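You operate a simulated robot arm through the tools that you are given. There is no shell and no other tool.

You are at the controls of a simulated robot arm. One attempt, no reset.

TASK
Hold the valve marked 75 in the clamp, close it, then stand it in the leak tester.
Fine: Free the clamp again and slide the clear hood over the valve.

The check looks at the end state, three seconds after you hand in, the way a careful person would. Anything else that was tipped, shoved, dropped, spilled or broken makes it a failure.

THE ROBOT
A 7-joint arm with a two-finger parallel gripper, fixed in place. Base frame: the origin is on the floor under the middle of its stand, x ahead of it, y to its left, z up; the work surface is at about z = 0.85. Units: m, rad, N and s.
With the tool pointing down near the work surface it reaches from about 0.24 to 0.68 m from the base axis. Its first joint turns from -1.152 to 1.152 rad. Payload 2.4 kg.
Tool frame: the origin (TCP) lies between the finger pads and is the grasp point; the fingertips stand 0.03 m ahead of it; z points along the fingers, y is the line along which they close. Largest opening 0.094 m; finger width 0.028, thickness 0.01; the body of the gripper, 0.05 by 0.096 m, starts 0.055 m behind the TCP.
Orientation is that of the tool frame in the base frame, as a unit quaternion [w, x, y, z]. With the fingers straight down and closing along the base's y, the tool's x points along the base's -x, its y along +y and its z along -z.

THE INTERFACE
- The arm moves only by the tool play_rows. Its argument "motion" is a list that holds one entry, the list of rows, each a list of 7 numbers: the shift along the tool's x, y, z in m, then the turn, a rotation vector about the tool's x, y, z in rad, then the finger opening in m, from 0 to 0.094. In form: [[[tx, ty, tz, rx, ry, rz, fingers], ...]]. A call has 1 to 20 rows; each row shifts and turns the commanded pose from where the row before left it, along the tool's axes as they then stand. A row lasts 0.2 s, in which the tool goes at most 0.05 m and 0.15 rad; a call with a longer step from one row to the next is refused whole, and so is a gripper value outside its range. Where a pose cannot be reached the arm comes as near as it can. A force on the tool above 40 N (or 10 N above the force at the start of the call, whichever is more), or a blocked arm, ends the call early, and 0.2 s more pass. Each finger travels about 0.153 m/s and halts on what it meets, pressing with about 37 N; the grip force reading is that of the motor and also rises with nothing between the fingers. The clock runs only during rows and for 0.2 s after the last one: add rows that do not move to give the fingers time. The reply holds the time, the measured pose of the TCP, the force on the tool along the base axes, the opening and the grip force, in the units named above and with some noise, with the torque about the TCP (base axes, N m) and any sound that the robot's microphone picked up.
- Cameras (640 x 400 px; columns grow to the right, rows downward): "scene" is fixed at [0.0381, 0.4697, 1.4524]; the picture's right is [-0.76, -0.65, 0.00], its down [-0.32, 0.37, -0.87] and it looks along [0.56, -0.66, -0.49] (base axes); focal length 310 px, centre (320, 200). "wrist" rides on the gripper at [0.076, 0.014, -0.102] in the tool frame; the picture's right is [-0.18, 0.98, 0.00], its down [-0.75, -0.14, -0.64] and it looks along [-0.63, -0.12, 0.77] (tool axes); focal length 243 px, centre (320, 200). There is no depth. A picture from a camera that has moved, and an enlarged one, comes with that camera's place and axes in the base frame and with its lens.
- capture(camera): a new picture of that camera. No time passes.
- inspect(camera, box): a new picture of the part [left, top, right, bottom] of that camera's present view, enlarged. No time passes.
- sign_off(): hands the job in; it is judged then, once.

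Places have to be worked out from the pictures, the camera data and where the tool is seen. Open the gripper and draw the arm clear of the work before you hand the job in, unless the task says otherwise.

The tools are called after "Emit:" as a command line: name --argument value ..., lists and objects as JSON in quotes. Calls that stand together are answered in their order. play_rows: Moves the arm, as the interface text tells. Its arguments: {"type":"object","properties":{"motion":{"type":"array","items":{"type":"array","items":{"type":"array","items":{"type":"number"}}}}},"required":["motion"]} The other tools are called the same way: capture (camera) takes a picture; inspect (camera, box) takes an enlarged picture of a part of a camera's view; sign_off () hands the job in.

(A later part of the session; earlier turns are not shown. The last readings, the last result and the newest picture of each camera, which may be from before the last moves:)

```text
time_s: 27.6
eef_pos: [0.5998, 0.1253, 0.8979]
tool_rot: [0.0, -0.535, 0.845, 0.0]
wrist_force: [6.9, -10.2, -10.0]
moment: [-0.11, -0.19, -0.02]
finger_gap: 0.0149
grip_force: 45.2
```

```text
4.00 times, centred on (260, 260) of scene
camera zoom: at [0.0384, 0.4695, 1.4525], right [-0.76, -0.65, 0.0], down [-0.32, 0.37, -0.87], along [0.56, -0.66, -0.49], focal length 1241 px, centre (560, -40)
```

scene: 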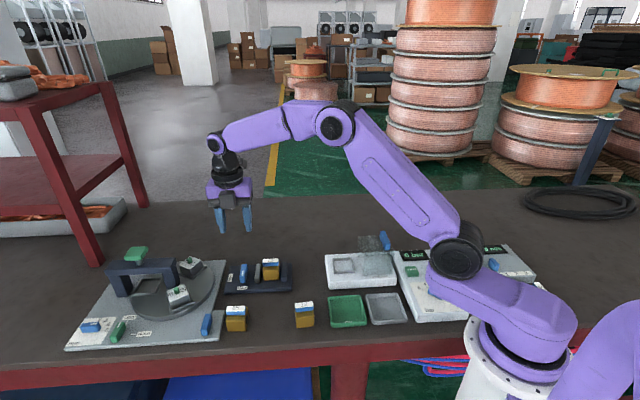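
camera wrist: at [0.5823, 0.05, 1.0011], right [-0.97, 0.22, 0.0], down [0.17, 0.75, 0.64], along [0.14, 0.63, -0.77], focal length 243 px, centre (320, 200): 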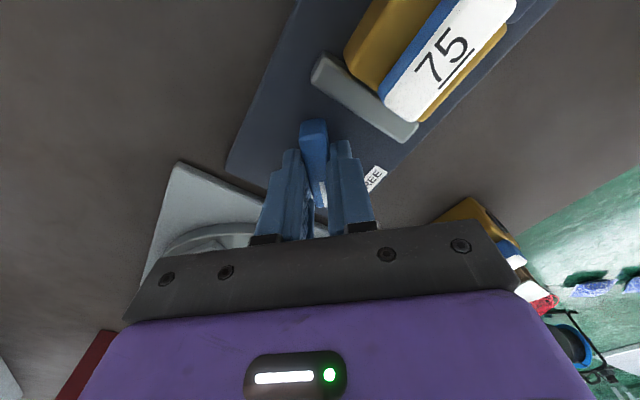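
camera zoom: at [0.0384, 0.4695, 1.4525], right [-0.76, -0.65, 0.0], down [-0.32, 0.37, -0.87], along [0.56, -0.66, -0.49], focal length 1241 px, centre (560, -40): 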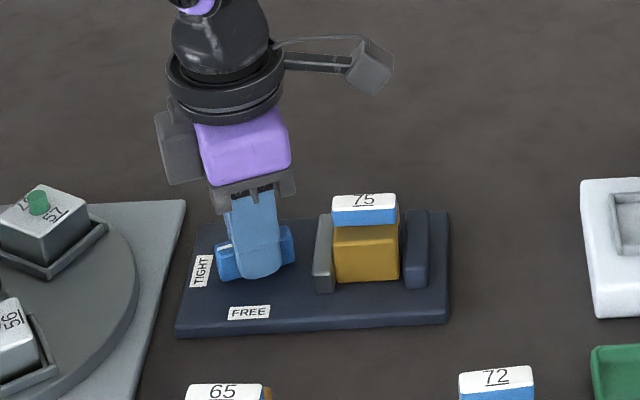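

Emit:
play_rows --motion '[[[0, 0, 0, 0, 0, 0.07, 0.008], [0, 0, 0, 0, 0, 0.07, 0.008], [0, 0, 0, 0, 0, 0.07, 0.008], [0, 0, 0, 0, 0, 0.07, 0.008], [0, 0, 0, 0, 0, 0.05, 0.008], [0, 0, 0, 0, 0, 0.03, 0.008], [0, 0, 0, 0, 0, 0, 0.008]]]'

Emit:
capture --camera "wrist"

Emit:
inspect --camera "scene" --box '[200, 210, 320, 310]'

```text
time_s: 29.2
eef_pos: [0.5991, 0.1251, 0.8979]
tool_rot: [0.0, -0.378, 0.926, 0.0]
wrist_force: [14.5, -9.2, -18.4]
moment: [-0.56, 0.13, 0.68]
finger_gap: 0.0149
grip_force: 45.1
```

```text
taken
camera wrist: at [0.5349, 0.0827, 1.0011], right [-0.55, 0.83, 0.0], down [0.64, 0.43, 0.64], along [0.53, 0.36, -0.77], focal length 243 px, centre (320, 200)
```

wrist: 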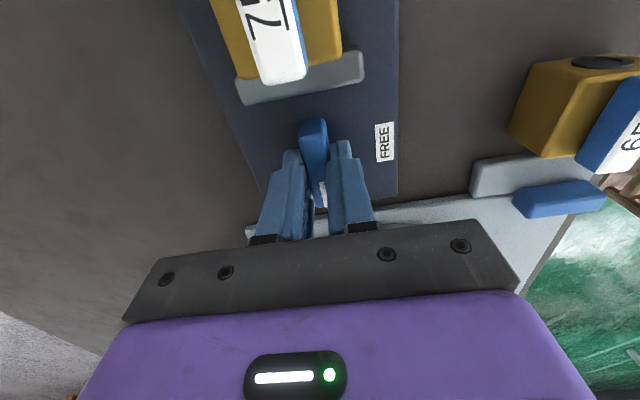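

```text
4.00 times, centred on (260, 260) of scene
camera zoom: at [0.0388, 0.4696, 1.4525], right [-0.76, -0.65, 0.0], down [-0.32, 0.37, -0.87], along [0.56, -0.66, -0.49], focal length 1241 px, centre (560, -40)
```

zoom: 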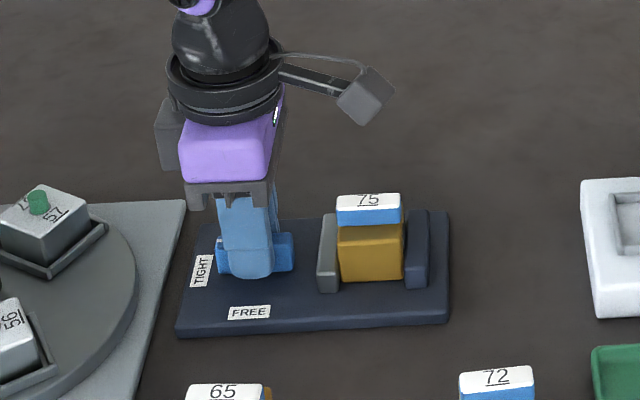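

The lever now lies along the row, mark at TIGHT, with a resisting torque of 0.68 N·m. I'll check the jaws against the valve closely.

Emit:
inspect --camera "scene" --box '[245, 245, 315, 295]'

Emit:
inspect --camera "wrist" --box '[200, 0, 420, 130]'

```text
8.00 times, centred on (280, 270) of scene
camera zoom: at [0.0388, 0.4696, 1.4525], right [-0.76, -0.65, 0.0], down [-0.32, 0.37, -0.87], along [0.56, -0.66, -0.49], focal length 2481 px, centre (640, -360)
```

zoom: 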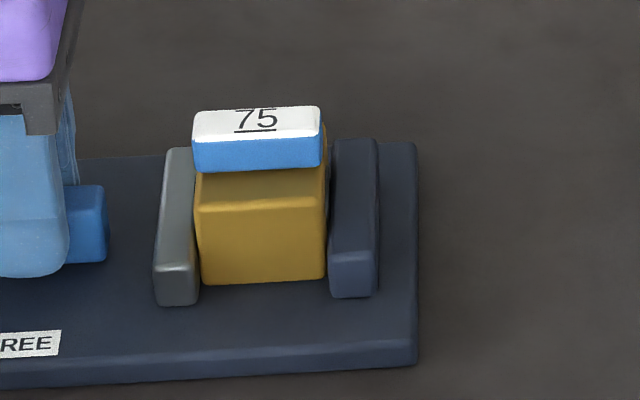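

```text
2.91 times, centred on (310, 65) of wrist
camera zoom: at [0.5349, 0.0827, 1.0011], right [-0.55, 0.83, 0.0], down [0.64, 0.43, 0.64], along [0.53, 0.36, -0.77], focal length 706 px, centre (349, 593)
```

zoom: 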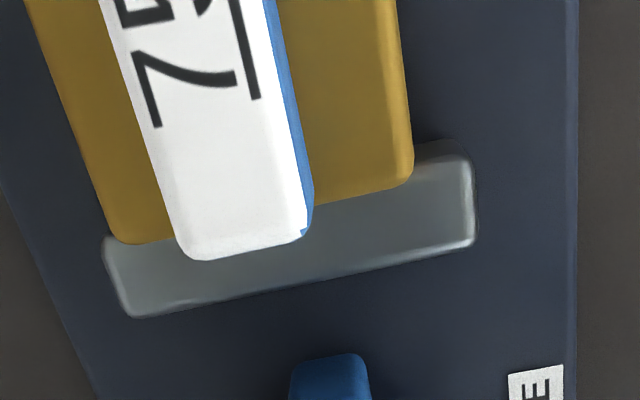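

Both jaws bear on the valve and the lever has made its quarter turn. I'll release the lever and rise to check that it stays TIGHT.

Emit:
play_rows --motion '[[[0, 0, 0, 0, 0, 0, 0.02], [0, 0, 0, 0, 0, 0, 0.035], [0, 0, 0, 0, 0, 0, 0.035], [0, 0, -0.02, 0, 0, 0, 0.035], [0, 0, -0.03, 0, 0, 0, 0.035], [0, 0, -0.035, 0, 0, 0, 0.035], [0, 0, 0, 0, 0, 0, 0.035]]]'

Emit:
capture --camera "wrist"

Emit:
inspect --camera "scene" --box '[210, 240, 310, 300]'

```text
time_s: 30.8
eef_pos: [0.6, 0.1272, 0.9836]
tool_rot: [-0.001, -0.376, 0.927, 0.0]
wrist_force: [-0.3, 0.5, -0.4]
moment: [0.01, -0.01, 0.03]
finger_gap: 0.0349
grip_force: 0.1
```

```text
taken
camera wrist: at [0.5362, 0.0837, 1.0862], right [-0.55, 0.83, 0.0], down [0.64, 0.42, 0.64], along [0.53, 0.36, -0.77], focal length 243 px, centre (320, 200)
```

wrist: 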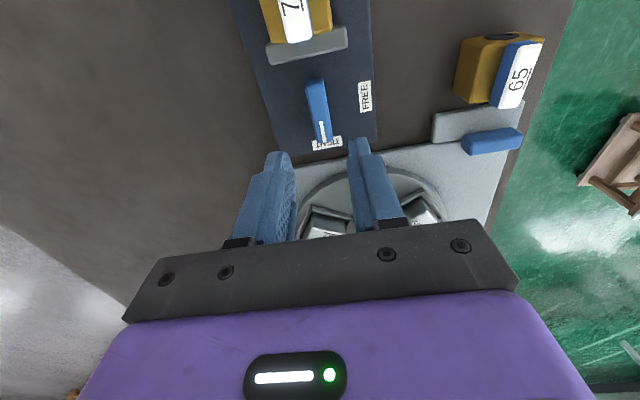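

```text
6.40 times, centred on (260, 270) of scene
camera zoom: at [0.038, 0.4697, 1.4524], right [-0.76, -0.65, 0.0], down [-0.32, 0.37, -0.87], along [0.56, -0.66, -0.49], focal length 1985 px, centre (704, -248)
```

zoom: 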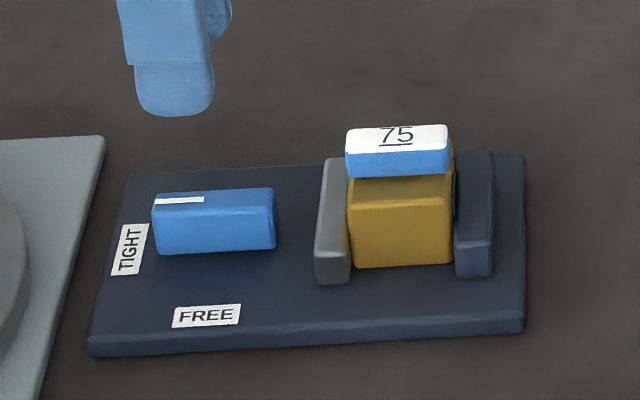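

The lever stays at TIGHT and the valve is gripped between the jaws. I'll move back above the valve handle and look at it from there.

Emit:
play_rows --motion '[[[0.025, 0, -0.01, 0, 0, 0, 0.035], [0.03, 0, 0, 0, 0, 0, 0.035], [0.025, 0, 0, 0, 0, 0, 0.035], [0, 0, 0, 0, 0, 0, 0.035], [0, 0, 0, 0, 0, 0, 0.035]]]'

Emit:
capture --camera "wrist"

Emit:
inspect --camera "wrist" --box '[240, 60, 400, 160]'

```text
time_s: 32.0
eef_pos: [0.5434, 0.0701, 0.9949]
tool_rot: [0.001, -0.378, 0.926, 0.0]
wrist_force: [0.1, -0.2, 0.5]
moment: [0.0, 0.02, 0.0]
finger_gap: 0.0349
grip_force: 0.1
```

```text
taken
camera wrist: at [0.4786, 0.0268, 1.0975], right [-0.55, 0.83, 0.0], down [0.64, 0.42, 0.64], along [0.53, 0.36, -0.77], focal length 243 px, centre (320, 200)
```

wrist: 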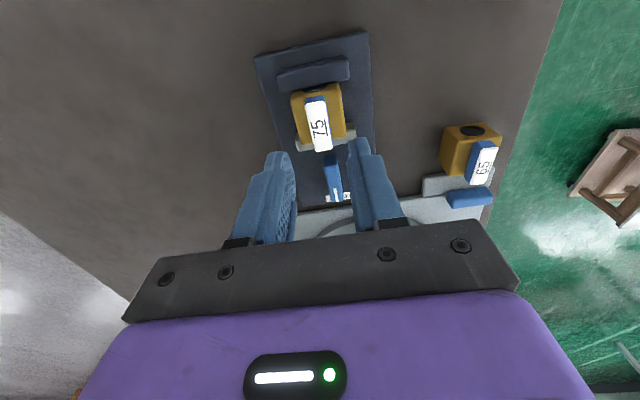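

```text
4.00 times, centred on (320, 110) of wrist
camera zoom: at [0.4786, 0.0268, 1.0975], right [-0.55, 0.83, 0.0], down [0.64, 0.42, 0.64], along [0.53, 0.36, -0.77], focal length 970 px, centre (320, 560)
```

zoom: 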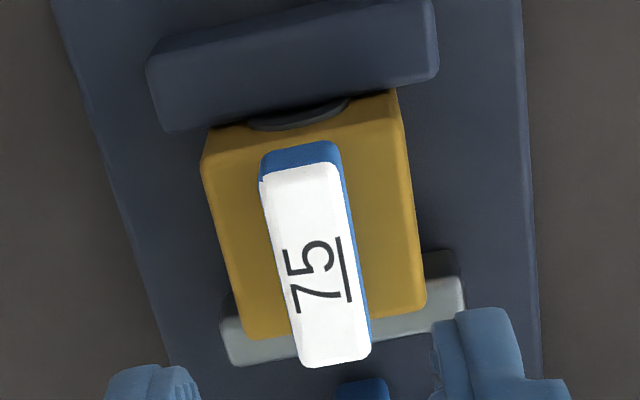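

Handle centre is 2.7 mm further along the bore than the TCP and its yaw matches. I'll correct that, descend so the fingertips sit just above the body top (TCP z ≈ 0.931), and close on the handle.

Emit:
play_rows --motion '[[[-0.0027, -0.0005, 0.02, 0, 0, 0, 0.035], [0, 0, 0.02, 0, 0, 0, 0.035], [0, 0, 0.015, 0, 0, 0, 0.035], [0, 0, 0.009, 0, 0, 0, 0.035], [0, 0, 0, 0, 0, 0, 0.035]]]'

Emit:
capture --camera "wrist"

Emit:
inspect --camera "scene" --box '[220, 220, 320, 300]'

```text
time_s: 33.2
eef_pos: [0.5446, 0.0722, 0.93]
tool_rot: [0.0, -0.377, 0.926, 0.0]
wrist_force: [0.2, 0.5, -0.8]
moment: [-0.02, 0.0, 0.0]
finger_gap: 0.0349
grip_force: 0.1
```

```text
taken
camera wrist: at [0.4794, 0.0291, 1.0328], right [-0.55, 0.83, 0.0], down [0.64, 0.42, 0.64], along [0.53, 0.36, -0.77], focal length 243 px, centre (320, 200)
```

wrist: 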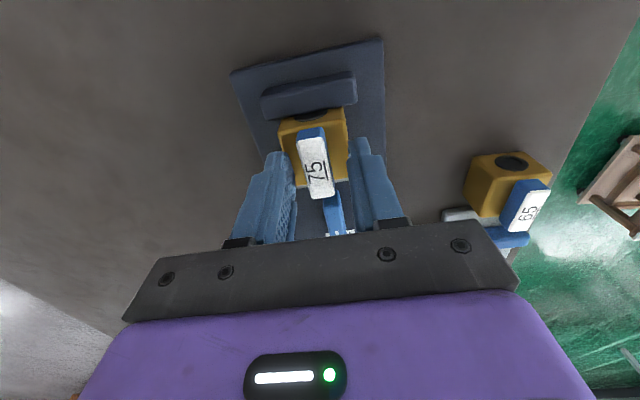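

```text
5.00 times, centred on (270, 260) of scene
camera zoom: at [0.0381, 0.4697, 1.4524], right [-0.76, -0.65, 0.0], down [-0.32, 0.37, -0.87], along [0.56, -0.66, -0.49], focal length 1551 px, centre (570, -100)
```

zoom: 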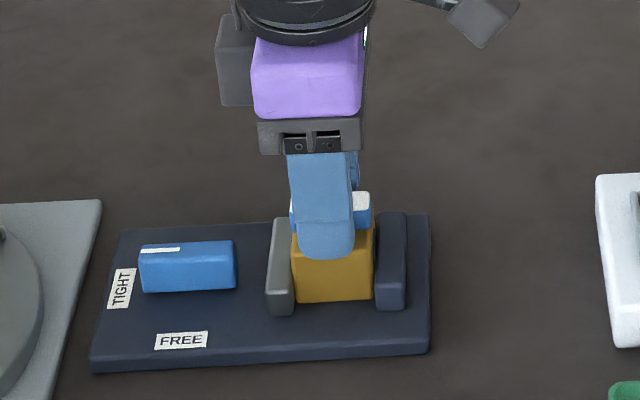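

The fingers are around the handle with no contact force. I'll close onto the handle.

Emit:
play_rows --motion '[[[0, 0, 0, 0, 0, 0, 0.025], [0, 0, 0, 0, 0, 0, 0.016], [0, 0, 0, 0, 0, 0, 0.008], [0, 0, 0, 0, 0, 0, 0.008], [0, 0, 0, 0, 0, 0, 0.008]]]'

Emit:
capture --camera "wrist"

```text
time_s: 34.4
eef_pos: [0.5434, 0.0708, 0.9309]
tool_rot: [0.001, -0.376, 0.927, 0.001]
wrist_force: [0.5, -1.3, 0.3]
moment: [-0.01, -0.03, -0.03]
finger_gap: 0.0154
grip_force: 36.7
```

```text
taken
camera wrist: at [0.4795, 0.0289, 1.033], right [-0.55, 0.83, 0.0], down [0.64, 0.42, 0.64], along [0.53, 0.36, -0.77], focal length 243 px, centre (320, 200)
```

wrist: 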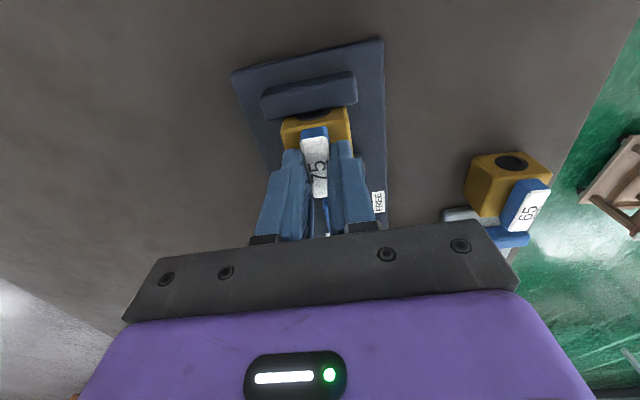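

The handle is gripped at 0.0154 m. I'll try a small clockwise turn first and read the torque, to learn the closing direction.

Emit:
play_rows --motion '[[[0, 0, 0, 0, 0, 0.06, 0.008], [0, 0, 0, 0, 0, 0.06, 0.008], [0, 0, 0, 0, 0, 0.06, 0.008], [0, 0, 0, 0, 0, 0, 0.008]]]'

Emit:
capture --camera "wrist"

Emit:
inspect --camera "scene" --box '[220, 220, 320, 300]'

```text
time_s: 35.4
eef_pos: [0.5445, 0.0705, 0.9307]
tool_rot: [-0.001, -0.291, 0.957, 0.001]
wrist_force: [-6.0, -1.8, 15.1]
moment: [-0.09, 0.23, 0.03]
finger_gap: 0.0152
grip_force: 37.0
```

```text
taken
camera wrist: at [0.4727, 0.0413, 1.033], right [-0.4, 0.92, 0.0], down [0.7, 0.3, 0.64], along [0.59, 0.25, -0.77], focal length 243 px, centre (320, 200)
```

wrist: 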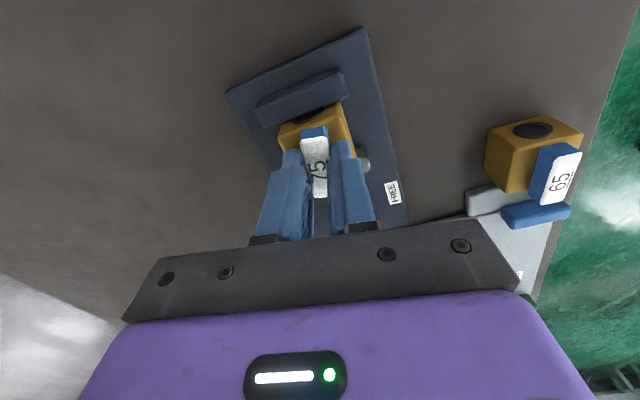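

```text
5.00 times, centred on (270, 260) of scene
camera zoom: at [0.0376, 0.4696, 1.4525], right [-0.76, -0.65, 0.0], down [-0.32, 0.37, -0.87], along [0.56, -0.66, -0.49], focal length 1551 px, centre (570, -100)
```

zoom: 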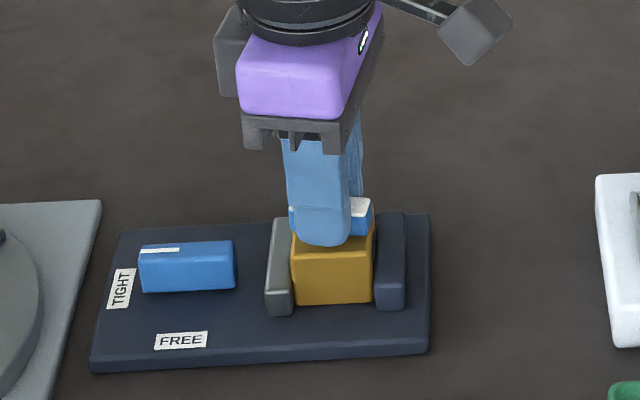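

The handle turns freely clockwise while the body stays put in the jaws. I'll continue clockwise.

Emit:
play_rows --motion '[[[0, 0, 0, 0, 0, 0.08, 0.008], [0, 0, 0, 0, 0, 0.08, 0.008], [0, 0, 0, 0, 0, 0.08, 0.008], [0, 0, 0, 0, 0, 0.08, 0.008], [0, 0, 0, 0, 0, 0.08, 0.008], [0, 0, 0, 0, 0, 0.08, 0.008], [0, 0, 0, 0, 0, 0.08, 0.008], [0, 0, 0, 0, 0, 0.08, 0.008], [0, 0, 0, 0, 0, 0, 0.008]]]'

Emit:
capture --camera "wrist"

Emit:
inspect --camera "scene" --box '[220, 220, 320, 300]'

```text
time_s: 37.4
eef_pos: [0.543, 0.0718, 0.9303]
tool_rot: [0.002, 0.024, 1.0, 0.0]
wrist_force: [-2.8, 0.6, 16.5]
moment: [0.03, 0.13, 0.0]
finger_gap: 0.0151
grip_force: 36.8
```

```text
taken
camera wrist: at [0.4685, 0.0897, 1.0328], right [0.23, 0.97, 0.0], down [0.75, -0.18, 0.64], along [0.63, -0.15, -0.77], focal length 243 px, centre (320, 200)
```

wrist: 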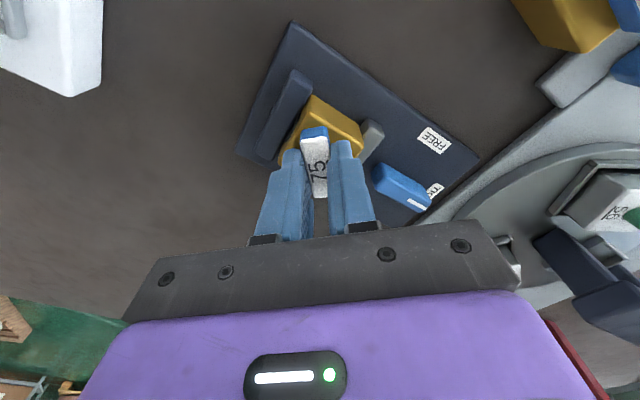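

```text
5.00 times, centred on (270, 260) of scene
camera zoom: at [0.0377, 0.4697, 1.4525], right [-0.76, -0.65, 0.0], down [-0.32, 0.37, -0.87], along [0.56, -0.66, -0.49], focal length 1551 px, centre (570, -100)
```

zoom: 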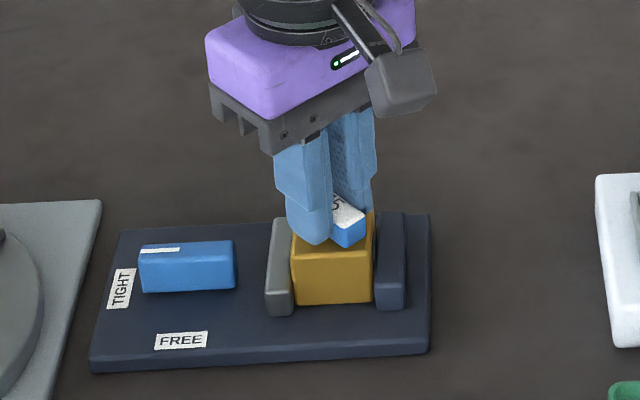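

Halfway and going smoothly with no torque; the body remains fixed. Continuing toward the quarter turn.

Emit:
play_rows --motion '[[[0, 0, 0, 0, 0, 0.08, 0.008], [0, 0, 0, 0, 0, 0.08, 0.008], [0, 0, 0, 0, 0, 0.08, 0.008], [0, 0, 0, 0, 0, 0.08, 0.008], [0, 0, 0, 0, 0, 0.08, 0.008], [0, 0, 0, 0, 0, 0.08, 0.008], [0, 0, 0, 0, 0, 0.08, 0.008], [0, 0, 0, 0, 0, 0.08, 0.008], [0, 0, 0, 0, 0, 0, 0.008]]]'

Emit:
capture --camera "wrist"

Emit:
inspect --camera "scene" --box '[220, 220, 320, 300]'

```text
time_s: 39.4
eef_pos: [0.543, 0.0711, 0.9303]
tool_rot: [0.001, 0.338, 0.941, 0.001]
wrist_force: [-6.3, 1.8, 24.8]
moment: [0.0, 0.15, -0.01]
finger_gap: 0.0154
grip_force: 37.2
```

```text
taken
camera wrist: at [0.4942, 0.1309, 1.0327], right [0.77, 0.64, 0.0], down [0.49, -0.59, 0.64], along [0.41, -0.49, -0.77], focal length 243 px, centre (320, 200)
```

wrist: 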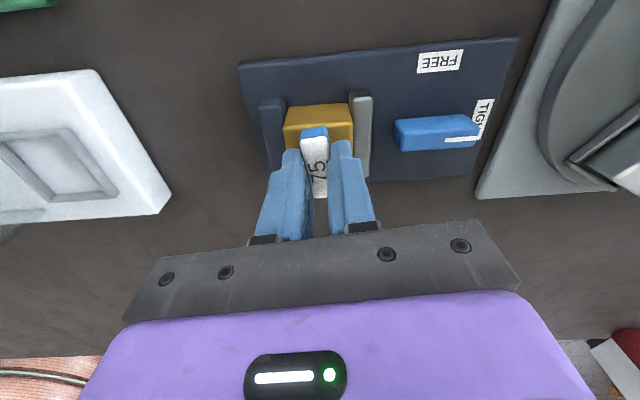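

```text
5.00 times, centred on (270, 260) of scene
camera zoom: at [0.0374, 0.4697, 1.4525], right [-0.76, -0.65, 0.0], down [-0.32, 0.37, -0.87], along [0.56, -0.66, -0.49], focal length 1551 px, centre (570, -100)
```

zoom: 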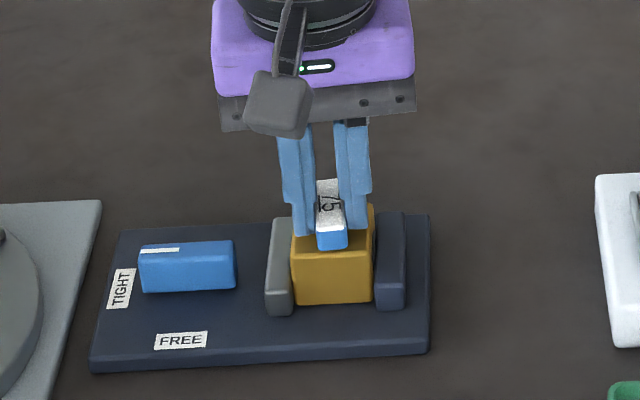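

About 84° turned. I'll finish the last degrees in small steps and watch for a stop.

Emit:
play_rows --motion '[[[0, 0, 0, 0, 0, 0.03, 0.008], [0, 0, 0, 0, 0, 0.03, 0.008], [0, 0, 0, 0, 0, 0.03, 0.008], [0, 0, 0, 0, 0, 0.02, 0.008], [0, 0, 0, 0, 0, 0, 0.008]]]'

Emit:
capture --camera "wrist"

```text
time_s: 40.6
eef_pos: [0.5437, 0.0707, 0.9302]
tool_rot: [0.001, 0.388, 0.921, 0.0]
wrist_force: [-3.5, -0.9, 20.4]
moment: [-0.05, 0.1, 0.04]
finger_gap: 0.0151
grip_force: 36.8
```

```text
taken
camera wrist: at [0.501, 0.136, 1.0326], right [0.83, 0.55, 0.0], down [0.42, -0.64, 0.64], along [0.36, -0.53, -0.77], focal length 243 px, centre (320, 200)
```

wrist: 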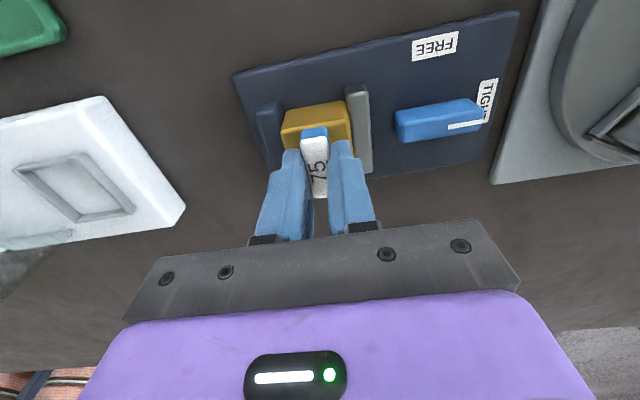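

The handle is now square to the bore (yaw −45.7°). I'll feel for an end stop with a very small further nudge.

Emit:
play_rows --motion '[[[0, 0, 0, 0, 0, 0.015, 0.008], [0, 0, 0, 0, 0, 0.015, 0.008], [0, 0, 0, 0, 0, 0, 0.008]]]'

```text
time_s: 41.4
eef_pos: [0.5434, 0.0713, 0.9291]
tool_rot: [0.0, 0.402, 0.916, -0.001]
wrist_force: [-7.1, -2.1, 25.4]
moment: [-0.19, 0.08, 0.35]
finger_gap: 0.0152
grip_force: 37.3
```

Torque jumped to 0.35 N·m: the handle has reached its end stop, closed. I'll back off slightly, release and rise to inspect.

Emit:
play_rows --motion '[[[0, 0, 0, 0, 0, -0.02, 0.008], [0, 0, 0, 0, 0, 0, 0.02], [0, 0, 0, 0, 0, 0, 0.035], [0, 0, 0, 0, 0, 0, 0.035], [0, 0, -0.02, 0, 0, 0, 0.035], [0, 0, -0.03, 0, 0, 0, 0.05], [0, 0, -0.02, 0, 0, 0, 0.06], [0, 0, 0, 0, 0, 0, 0.06]]]'

Emit:
capture --camera "wrist"

Emit:
inspect --camera "wrist" --box '[220, 30, 400, 140]'

Emit:
inspect --camera "scene" --box '[220, 220, 320, 300]'

```text
time_s: 43.2
eef_pos: [0.5449, 0.072, 1.0006]
tool_rot: [0.0, 0.393, 0.92, 0.0]
wrist_force: [-0.1, 0.5, 0.0]
moment: [-0.02, 0.03, 0.01]
finger_gap: 0.0598
grip_force: 0.1
```

```text
taken
camera wrist: at [0.5027, 0.1366, 1.1033], right [0.84, 0.55, 0.0], down [0.42, -0.64, 0.64], along [0.35, -0.54, -0.77], focal length 243 px, centre (320, 200)
```

wrist: 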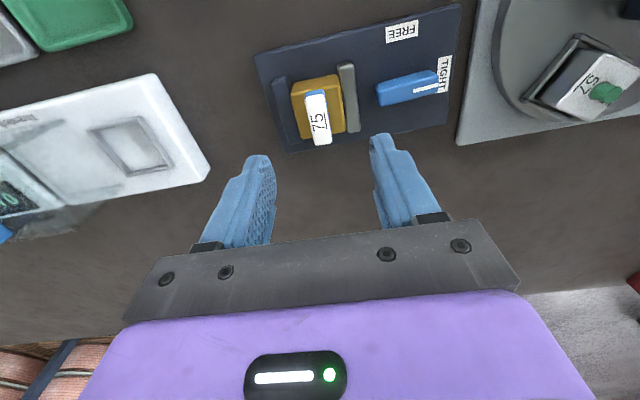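

```text
3.56 times, centred on (310, 85) of wrist
camera zoom: at [0.5027, 0.1366, 1.1033], right [0.84, 0.55, 0.0], down [0.42, -0.64, 0.64], along [0.35, -0.54, -0.77], focal length 863 px, centre (356, 609)
```

zoom: 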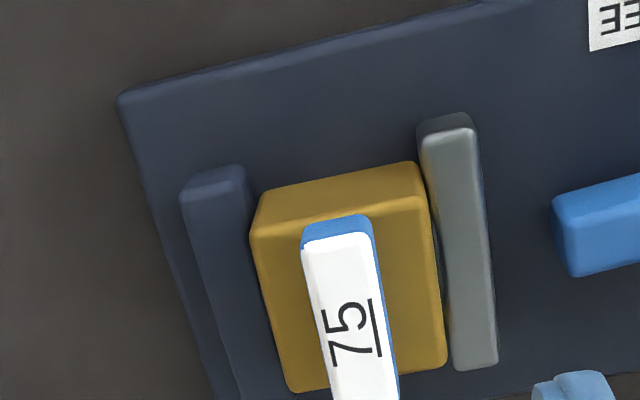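

```text
5.00 times, centred on (270, 260) of scene
camera zoom: at [0.038, 0.4697, 1.4524], right [-0.76, -0.65, 0.0], down [-0.32, 0.37, -0.87], along [0.56, -0.66, -0.49], focal length 1551 px, centre (570, -100)
```

zoom: 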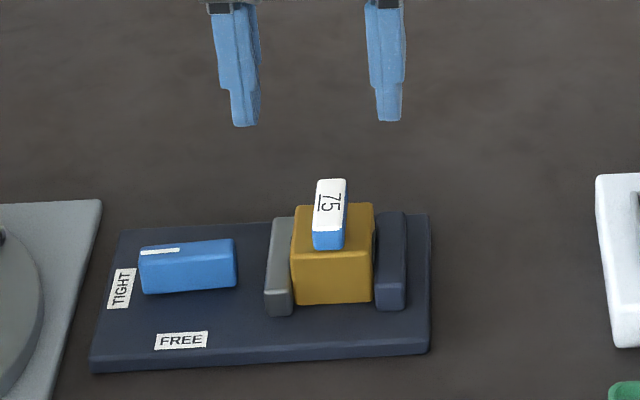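

The valve is closed: the handle is square to the bore and the body hasn't moved. Now to free the clamp I'll go above the lever again and turn the tool to yaw ≈ 45° to grip it.

Emit:
play_rows --motion '[[[0, 0, -0.04, 0, 0, 0, 0.06], [0.0005, 0.026, 0, 0, 0, 0, 0.05], [0.0005, 0.026, 0, 0, 0, 0, 0.035], [0, 0.0264, 0, 0, 0, 0, 0.035], [0, 0, 0, 0, 0, -0.144, 0.035], [0, 0, 0, 0, 0, -0.144, 0.035], [0, 0, 0, 0, 0, -0.144, 0.035], [0, 0, 0, 0, 0, -0.144, 0.035], [0, 0, 0, 0, 0, -0.144, 0.035], [0, 0, 0, 0, 0, -0.144, 0.035], [0, 0, 0, 0, 0, -0.144, 0.035], [0, 0, 0, 0, 0, -0.144, 0.035], [0, 0, 0, 0, 0, -0.144, 0.035], [0, 0, 0, 0, 0, -0.144, 0.035], [0, 0, 0, 0, 0, -0.144, 0.035], [0, 0, 0, 0, 0, 0, 0.035], [0, 0, 0, 0, 0, 0, 0.035]]]'

Emit:
inspect --camera "wrist" --box '[230, 40, 410, 160]'

Emit:
capture --camera "scene"

```text
time_s: 46.8
eef_pos: [0.6007, 0.1271, 1.04]
tool_rot: [-0.001, -0.379, 0.926, 0.0]
wrist_force: [-0.8, 0.7, -0.3]
moment: [0.01, 0.03, 0.01]
finger_gap: 0.0351
grip_force: 0.1
```

```text
3.33 times, centred on (320, 100) of wrist
camera zoom: at [0.5361, 0.0837, 1.1423], right [-0.56, 0.83, 0.0], down [0.64, 0.43, 0.64], along [0.53, 0.36, -0.77], focal length 809 px, centre (320, 533)
```

zoom: 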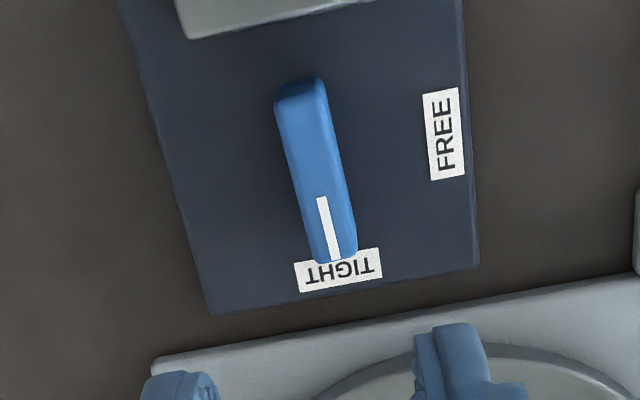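

```text
taken
```

scene: 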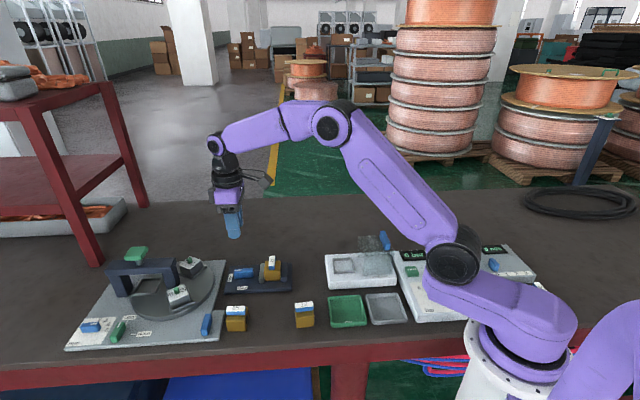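

The lever is centred under the tool. Descending to z ≈ 0.898 and closing on it.

Emit:
play_rows --motion '[[[0, 0, 0.035, 0, 0, 0, 0.035], [0, 0, 0.035, 0, 0, 0, 0.035], [0, 0, 0.03, 0, 0, 0, 0.035], [0, 0, 0.025, 0, 0, 0, 0.035], [0, 0, 0.014, 0, 0, 0, 0.035], [0, 0, 0.003, 0, 0, 0, 0.035], [0, 0, 0, 0, 0, 0, 0.035], [0, 0, 0, 0, 0, 0, 0.025], [0, 0, 0, 0, 0, 0, 0.015], [0, 0, 0, 0, 0, 0, 0.008], [0, 0, 0, 0, 0, 0, 0.008], [0, 0, 0, 0, 0, 0, 0.008]]]'

Emit:
inspect --camera "scene" --box '[200, 210, 320, 310]'

```text
time_s: 49.4
eef_pos: [0.6006, 0.127, 0.8966]
tool_rot: [0.0, -0.378, 0.926, 0.0]
wrist_force: [0.4, 0.6, -1.5]
moment: [-0.02, -0.01, 0.43]
finger_gap: 0.0146
grip_force: 44.8
```

```text
4.00 times, centred on (260, 260) of scene
camera zoom: at [0.0381, 0.4697, 1.4524], right [-0.76, -0.65, 0.0], down [-0.32, 0.37, -0.87], along [0.56, -0.66, -0.49], focal length 1241 px, centre (560, -40)
```

zoom: 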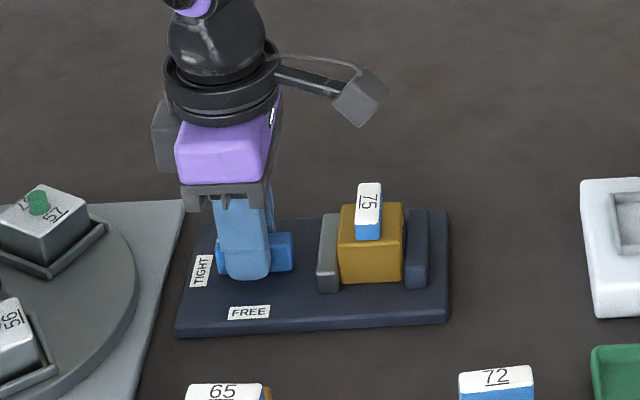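

The lever is gripped again (0.0146 m). I'll turn it counter-clockwise toward FREE.

Emit:
play_rows --motion '[[[0, 0, 0, 0, 0, -0.08, 0.008], [0, 0, 0, 0, 0, -0.08, 0.008], [0, 0, 0, 0, 0, -0.08, 0.008], [0, 0, 0, 0, 0, -0.08, 0.008], [0, 0, 0, 0, 0, -0.08, 0.008], [0, 0, 0, 0, 0, -0.08, 0.008], [0, 0, 0, 0, 0, -0.08, 0.008], [0, 0, 0, 0, 0, -0.08, 0.008], [0, 0, 0, 0, 0, 0, 0.008]]]'

Emit:
inspect --camera "scene" --box '[200, 210, 320, 310]'

```text
time_s: 51.4
eef_pos: [0.5994, 0.1278, 0.898]
tool_rot: [-0.001, -0.651, 0.759, 0.001]
wrist_force: [3.3, 7.1, -20.9]
moment: [0.49, -0.3, 0.05]
finger_gap: 0.0146
grip_force: 45.2
```

```text
4.00 times, centred on (260, 260) of scene
camera zoom: at [0.0385, 0.47, 1.4523], right [-0.76, -0.65, 0.0], down [-0.32, 0.37, -0.87], along [0.56, -0.66, -0.49], focal length 1241 px, centre (560, -40)
```

zoom: 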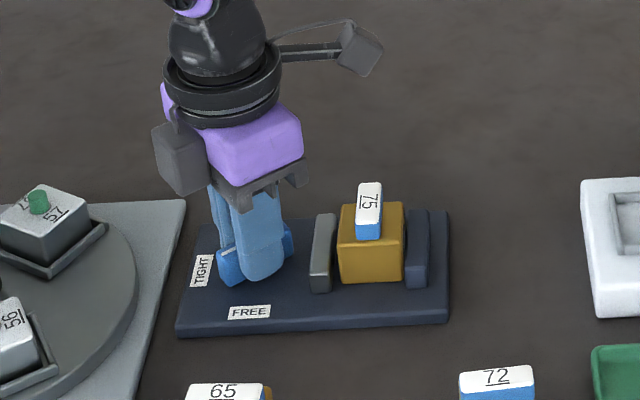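

The jaw is retracting and the valve stays put. Continuing to FREE.

Emit:
play_rows --motion '[[[0, 0, 0, 0, 0, -0.08, 0.008], [0, 0, 0, 0, 0, -0.08, 0.008], [0, 0, 0, 0, 0, -0.08, 0.008], [0, 0, 0, 0, 0, -0.08, 0.008], [0, 0, 0, 0, 0, -0.08, 0.008], [0, 0, 0, 0, 0, -0.08, 0.008], [0, 0, 0, 0, 0, -0.08, 0.008], [0, 0, 0, 0, 0, -0.08, 0.008], [0, 0, 0, 0, 0, -0.08, 0.008], [0, 0, 0, 0, 0, -0.08, 0.008], [0, 0, 0, 0, 0, -0.08, 0.008], [0, 0, 0, 0, 0, 0, 0.008]]]'

Emit:
inspect --camera "scene" --box '[200, 210, 320, 310]'

Emit:
capture --camera "wrist"

```text
time_s: 54.0
eef_pos: [0.5984, 0.1275, 0.8981]
tool_rot: [0.002, 0.913, -0.408, -0.001]
wrist_force: [-23.5, 9.9, -5.5]
moment: [-0.08, -0.37, 0.02]
finger_gap: 0.0149
grip_force: 45.2
```

```text
4.00 times, centred on (260, 260) of scene
camera zoom: at [0.0375, 0.47, 1.4523], right [-0.76, -0.65, 0.0], down [-0.32, 0.37, -0.87], along [0.56, -0.66, -0.49], focal length 1241 px, centre (560, -40)
```

zoom: 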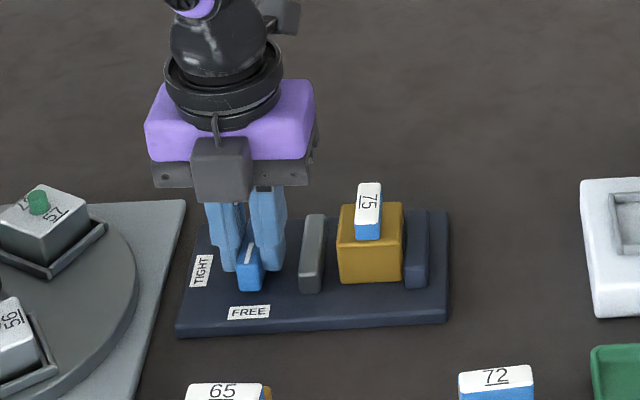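

```text
taken
camera wrist: at [0.6391, 0.061, 0.9999], right [-0.86, -0.52, 0.0], down [-0.39, 0.66, 0.64], along [-0.33, 0.55, -0.77], focal length 243 px, centre (320, 200)
```

wrist: 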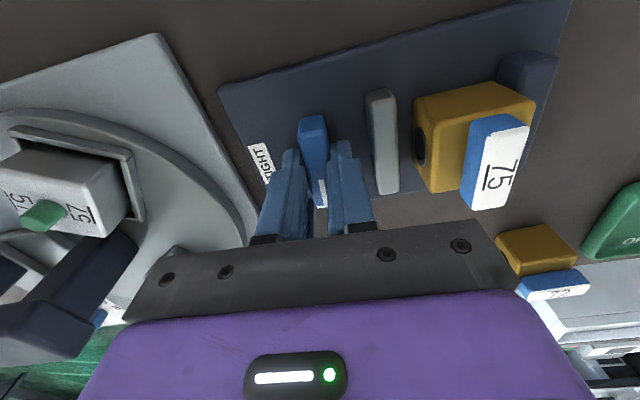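

Nearly there (131.8°; FREE was ≈ 134°). I'll add the last degrees gently until the stop is felt.

Emit:
play_rows --motion '[[[0, 0, 0, 0, 0, -0.02, 0.008], [0, 0, 0, 0, 0, -0.02, 0.008], [0, 0, 0, 0, 0, -0.02, 0.008], [0, 0, 0, 0, 0, 0, 0.008]]]'

```text
time_s: 55.0
eef_pos: [0.5988, 0.1277, 0.8974]
tool_rot: [0.001, 0.924, -0.382, -0.002]
wrist_force: [-21.9, 11.4, -8.9]
moment: [0.18, -0.31, -0.04]
finger_gap: 0.0149
grip_force: 44.6
```

Emit:
play_rows --motion '[[[0, 0, 0, 0, 0, -0.02, 0.008], [0, 0, 0, 0, 0, 0, 0.008]]]'

```text
time_s: 55.6
eef_pos: [0.5975, 0.1272, 0.8968]
tool_rot: [0.001, 0.927, -0.375, -0.003]
wrist_force: [-21.3, 12.0, -13.3]
moment: [0.18, -0.48, -1.02]
finger_gap: 0.0146
grip_force: 45.3
```

The torque of −1.0 N·m shows the FREE stop. I'll relax, release and rise.

Emit:
play_rows --motion '[[[0, 0, 0, 0, 0, 0.02, 0.008], [0, 0, 0, 0, 0, 0, 0.02], [0, 0, 0, 0, 0, 0, 0.03], [0, 0, 0, 0, 0, 0, 0.032], [0, 0, -0.02, 0, 0, 0, 0.032], [0, 0, -0.03, 0, 0, 0, 0.032], [0, 0, -0.04, 0, 0, 0, 0.032], [0, 0, -0.05, 0, 0, 0, 0.05], [0, 0, 0, 0, 0, 0, 0.06]]]'

Emit:
inspect --camera "scene" --box '[200, 210, 320, 310]'

Emit:
capture --camera "wrist"

```text
time_s: 57.6
eef_pos: [0.6003, 0.1254, 1.0386]
tool_rot: [0.0, 0.924, -0.383, 0.0]
wrist_force: [0.4, -0.1, 0.0]
moment: [-0.02, 0.01, -0.01]
finger_gap: 0.06
grip_force: 0.1
```

```text
4.00 times, centred on (260, 260) of scene
camera zoom: at [0.038, 0.4697, 1.4524], right [-0.76, -0.65, 0.0], down [-0.32, 0.37, -0.87], along [0.56, -0.66, -0.49], focal length 1241 px, centre (560, -40)
```

zoom: 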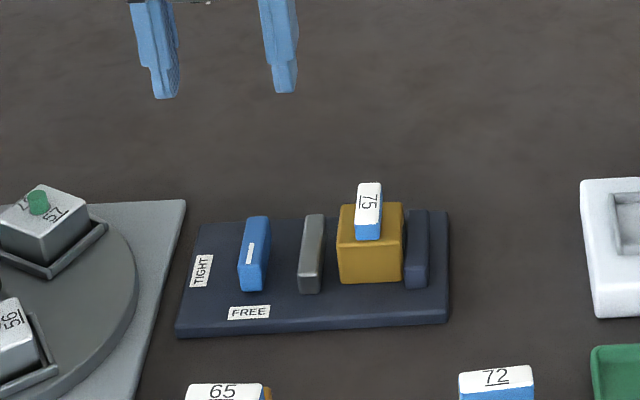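

```text
taken
camera wrist: at [0.6438, 0.0622, 1.1408], right [-0.83, -0.56, 0.0], down [-0.43, 0.63, 0.64], along [-0.36, 0.53, -0.77], focal length 243 px, centre (320, 200)
```

wrist: 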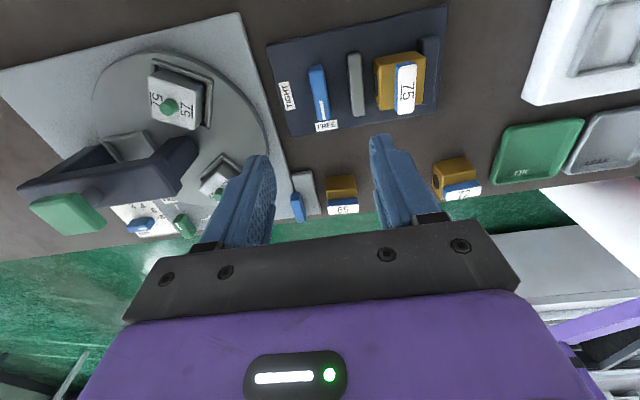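

The clamp is FREE, the gray jaw has backed off and the closed valve stands untouched. I'll go back over the valve and turn the tool to yaw −45°, so the fingers can take the body by the port faces above the jaws (the handle now overhangs the other faces).

Emit:
play_rows --motion '[[[-0.0005, 0.026, 0, 0, 0, 0, 0.07], [-0.0005, 0.026, 0, 0, 0, 0, 0.07], [-0.0004, 0.0258, 0, 0, 0, 0, 0.07], [0, 0, 0, 0, 0, 0.143, 0.07], [0, 0, 0, 0, 0, 0.143, 0.07], [0, 0, 0, 0, 0, 0.143, 0.07], [0, 0, 0, 0, 0, 0.143, 0.07], [0, 0, 0, 0, 0, 0.143, 0.07], [0, 0, 0, 0, 0, 0.143, 0.07], [0, 0, 0, 0, 0, 0.143, 0.07], [0, 0, 0, 0, 0, 0.143, 0.07], [0, 0, 0, 0, 0, 0.143, 0.07], [0, 0, 0, 0, 0, 0.143, 0.07], [0, 0, 0, 0, 0, 0.143, 0.07], [0, 0, 0, 0, 0, 0.143, 0.07], [0, 0, 0, 0, 0, 0.143, 0.07], [0, 0, 0, 0, 0, 0.143, 0.07], [0, 0, 0, 0, 0, 0.143, 0.07], [0, 0, 0, 0, 0, 0.143, 0.07], [0, 0, 0, 0, 0, 0.143, 0.07]]]'

Emit:
play_rows --motion '[[[0, 0, 0, 0, 0, 0.143, 0.07], [0, 0, 0, 0, 0, 0.143, 0.07], [0, 0, 0, 0, 0, 0.143, 0.07], [0, 0, 0, 0, 0, 0.143, 0.07], [0, 0, 0, 0, 0, 0.1386, 0.07], [0, 0, 0.02, 0, 0, 0, 0.07], [0, 0, 0.02, 0, 0, 0, 0.07], [0, 0, 0, 0, 0, 0, 0.07], [0, 0, 0, 0, 0, 0, 0.07]]]'

Emit:
capture --camera "wrist"

Emit:
capture --camera "scene"

```text
time_s: 61.8
eef_pos: [0.5434, 0.072, 1.037]
tool_rot: [0.0, 0.038, 0.999, 0.001]
wrist_force: [0.4, -0.6, -0.2]
moment: [-0.01, -0.02, 0.03]
finger_gap: 0.07
grip_force: 0.1
```

```text
time_s: 63.8
eef_pos: [0.5423, 0.0715, 0.9966]
tool_rot: [0.0, 0.382, 0.924, 0.0]
wrist_force: [0.1, -0.5, -0.7]
moment: [0.01, 0.03, 0.01]
finger_gap: 0.0699
grip_force: 0.1
```

```text
taken
camera wrist: at [0.4998, 0.1353, 1.0985], right [0.82, 0.57, 0.0], down [0.43, -0.63, 0.64], along [0.36, -0.53, -0.77], focal length 243 px, centre (320, 200)
```

wrist: 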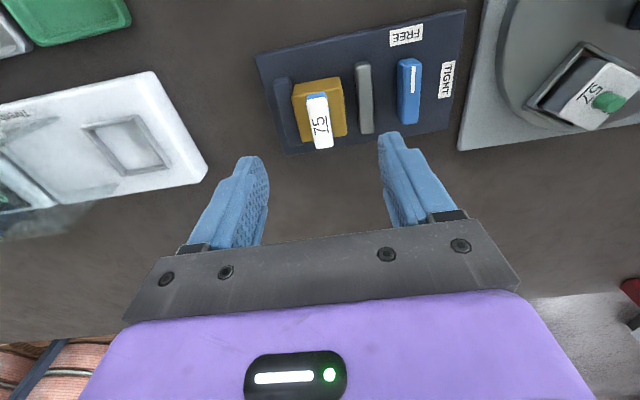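

```text
taken
```

scene: 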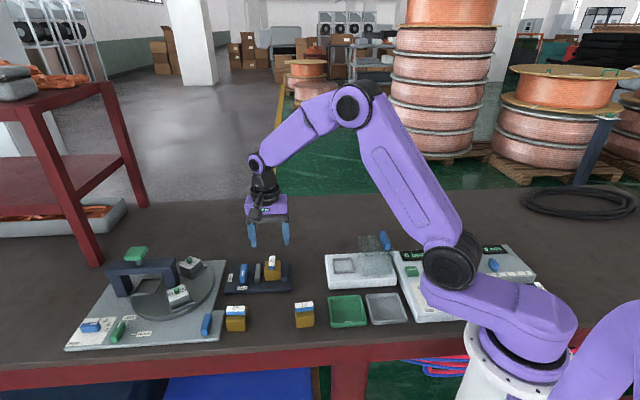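

I'm over the valve at yaw −45°; I'll enlarge to measure centring and the jaw clearances.

Emit:
inspect --camera "wrist" --box '[240, 50, 400, 150]'

Emit:
inspect --camera "scene" --box '[240, 240, 310, 295]'

Emit:
inspect --camera "wrist" --box '[0, 60, 220, 250]'

```text
4.00 times, centred on (320, 100) of wrist
camera zoom: at [0.4998, 0.1353, 1.0985], right [0.82, 0.57, 0.0], down [0.43, -0.63, 0.64], along [0.36, -0.53, -0.77], focal length 970 px, centre (320, 600)
```

zoom: 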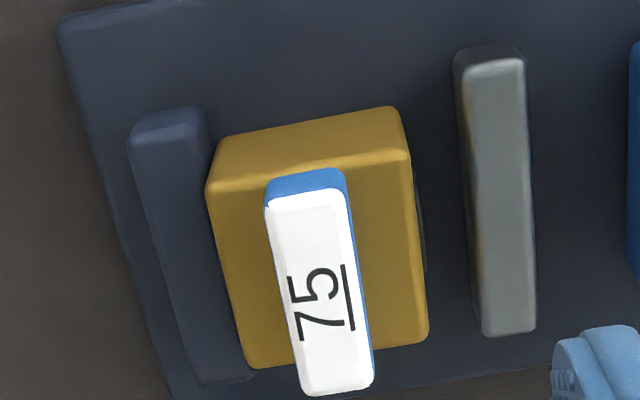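

```text
7.27 times, centred on (275, 268) of scene
camera zoom: at [0.0381, 0.4697, 1.4524], right [-0.76, -0.65, 0.0], down [-0.32, 0.37, -0.87], along [0.56, -0.66, -0.49], focal length 2256 px, centre (647, -291)
```

zoom: 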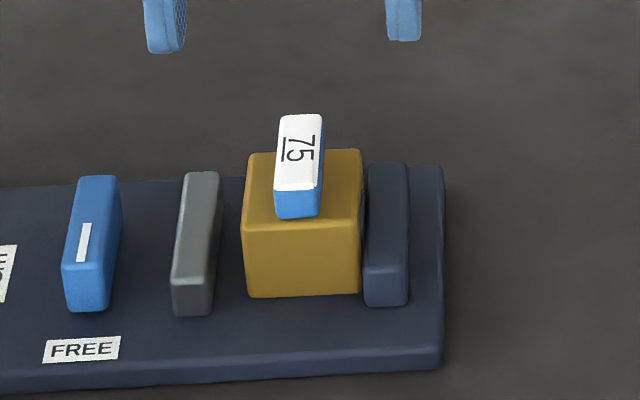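

```text
2.11 times, centred on (110, 155) of wrist
camera zoom: at [0.4998, 0.1353, 1.0985], right [0.82, 0.57, 0.0], down [0.43, -0.63, 0.64], along [0.36, -0.53, -0.77], focal length 511 px, centre (762, 295)
```

zoom: 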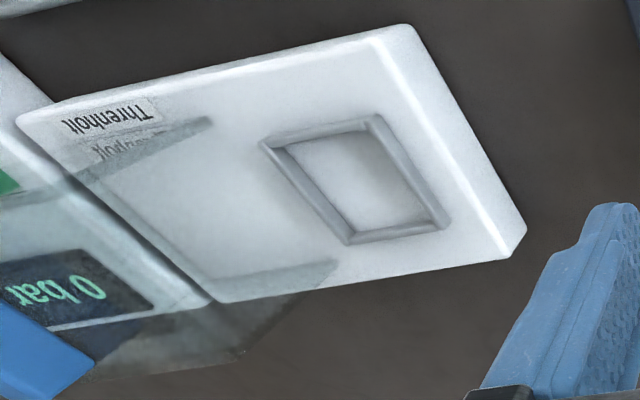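

The valve is centred within 1 mm and square to the tool. I'll descend to TCP z ≈ 0.917 (fingertips ~4 mm above the jaw tops) with a 0.056 m opening, watching for contact.

Emit:
play_rows --motion '[[[0, 0.0007, 0.025, 0, 0, 0, 0.056], [0, 0, 0.025, 0, 0, 0, 0.056], [0, 0, 0.018, 0, 0, 0, 0.056], [0, 0, 0.008, 0, 0, 0, 0.056], [0, 0, 0.004, 0, 0, 0, 0.056], [0, 0, 0, 0, 0, 0, 0.056]]]'

Emit:
inspect --camera "scene" --box '[240, 230, 320, 295]'

Emit:
capture --camera "wrist"

```text
time_s: 65.2
eef_pos: [0.5445, 0.0721, 0.9168]
tool_rot: [0.0, 0.382, 0.924, 0.0]
wrist_force: [0.3, -1.1, 0.2]
moment: [0.02, -0.01, -0.04]
finger_gap: 0.0561
grip_force: 0.0
```

```text
6.15 times, centred on (280, 262) of scene
camera zoom: at [0.0381, 0.4697, 1.4524], right [-0.76, -0.65, 0.0], down [-0.32, 0.37, -0.87], along [0.56, -0.66, -0.49], focal length 1909 px, centre (566, -185)
```

zoom: 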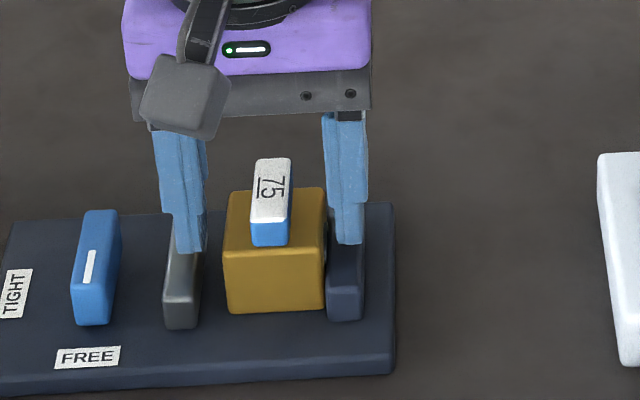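

```text
taken
camera wrist: at [0.5009, 0.1365, 1.0194], right [0.82, 0.57, 0.0], down [0.43, -0.63, 0.64], along [0.36, -0.53, -0.77], focal length 243 px, centre (320, 200)
```

wrist: 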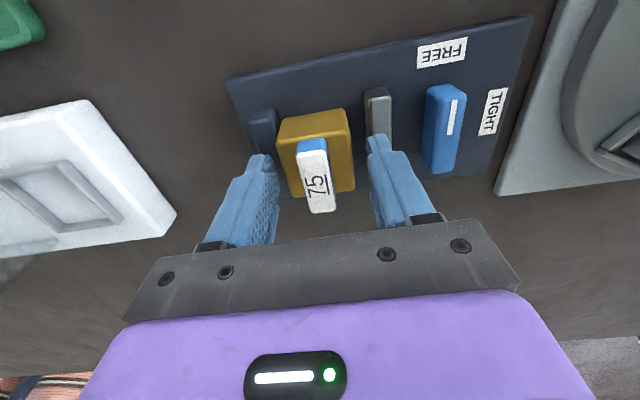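

No contact and the fingers sit just above the jaws either side of the body. Closing on the valve body now.

Emit:
play_rows --motion '[[[0, 0, 0.001, 0, 0, 0, 0.05], [0, 0, 0, 0, 0, 0, 0.045], [0, 0, 0, 0, 0, 0, 0.04], [0, 0, 0, 0, 0, 0, 0.03], [0, 0, 0, 0, 0, 0, 0.03], [0, 0, 0, 0, 0, 0, 0.03]]]'

Emit:
inspect --camera "scene" --box '[240, 230, 320, 295]'

```text
time_s: 66.6
eef_pos: [0.5438, 0.0729, 0.917]
tool_rot: [0.0, 0.382, 0.924, 0.0]
wrist_force: [-1.9, -1.3, 0.9]
moment: [-0.09, 0.07, 0.01]
finger_gap: 0.0417
grip_force: 36.9
```

```text
6.15 times, centred on (280, 262) of scene
camera zoom: at [0.038, 0.4697, 1.4524], right [-0.76, -0.65, 0.0], down [-0.32, 0.37, -0.87], along [0.56, -0.66, -0.49], focal length 1909 px, centre (566, -185)
```

zoom: 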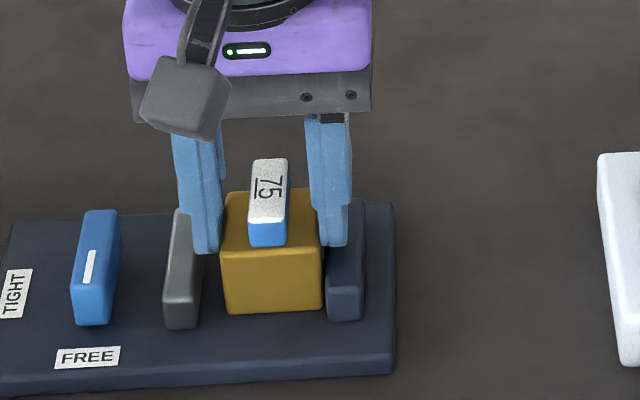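

Held at 0.0417 m. Lifting straight up slowly, checking that the clamp isn't dragged.

Emit:
play_rows --motion '[[[0, 0, -0.005, 0, 0, 0, 0.03], [0, 0, -0.01, 0, 0, 0, 0.03], [0, 0, -0.02, 0, 0, 0, 0.03], [0, 0, -0.03, 0, 0, 0, 0.03], [0, 0, -0.03, 0, 0, 0, 0.03], [0, 0, -0.02, 0, 0, 0, 0.03], [0, 0, 0, 0, 0, 0, 0.03]]]'

Emit:
capture --camera "wrist"

Emit:
capture --camera "scene"

```text
time_s: 68.2
eef_pos: [0.5438, 0.0729, 1.0314]
tool_rot: [0.0, 0.381, 0.924, 0.0]
wrist_force: [0.1, -0.3, -4.2]
moment: [-0.01, 0.0, 0.01]
finger_gap: 0.0412
grip_force: 36.9
```

```text
taken
camera wrist: at [0.4996, 0.1368, 1.1331], right [0.82, 0.57, 0.0], down [0.43, -0.63, 0.64], along [0.36, -0.53, -0.77], focal length 243 px, centre (320, 200)
```

wrist: 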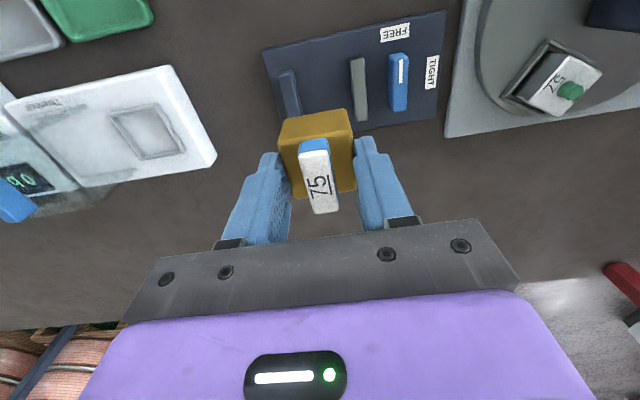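

```text
taken
```

scene: 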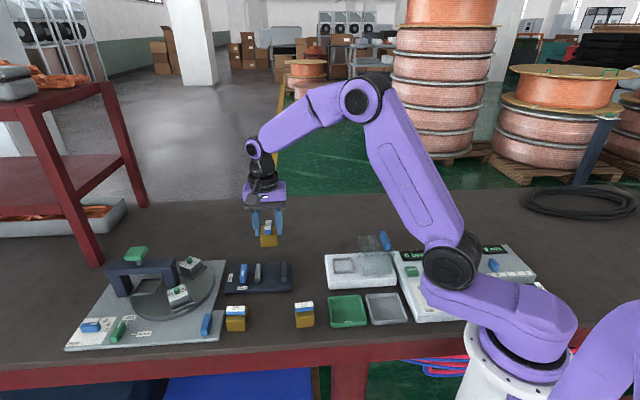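

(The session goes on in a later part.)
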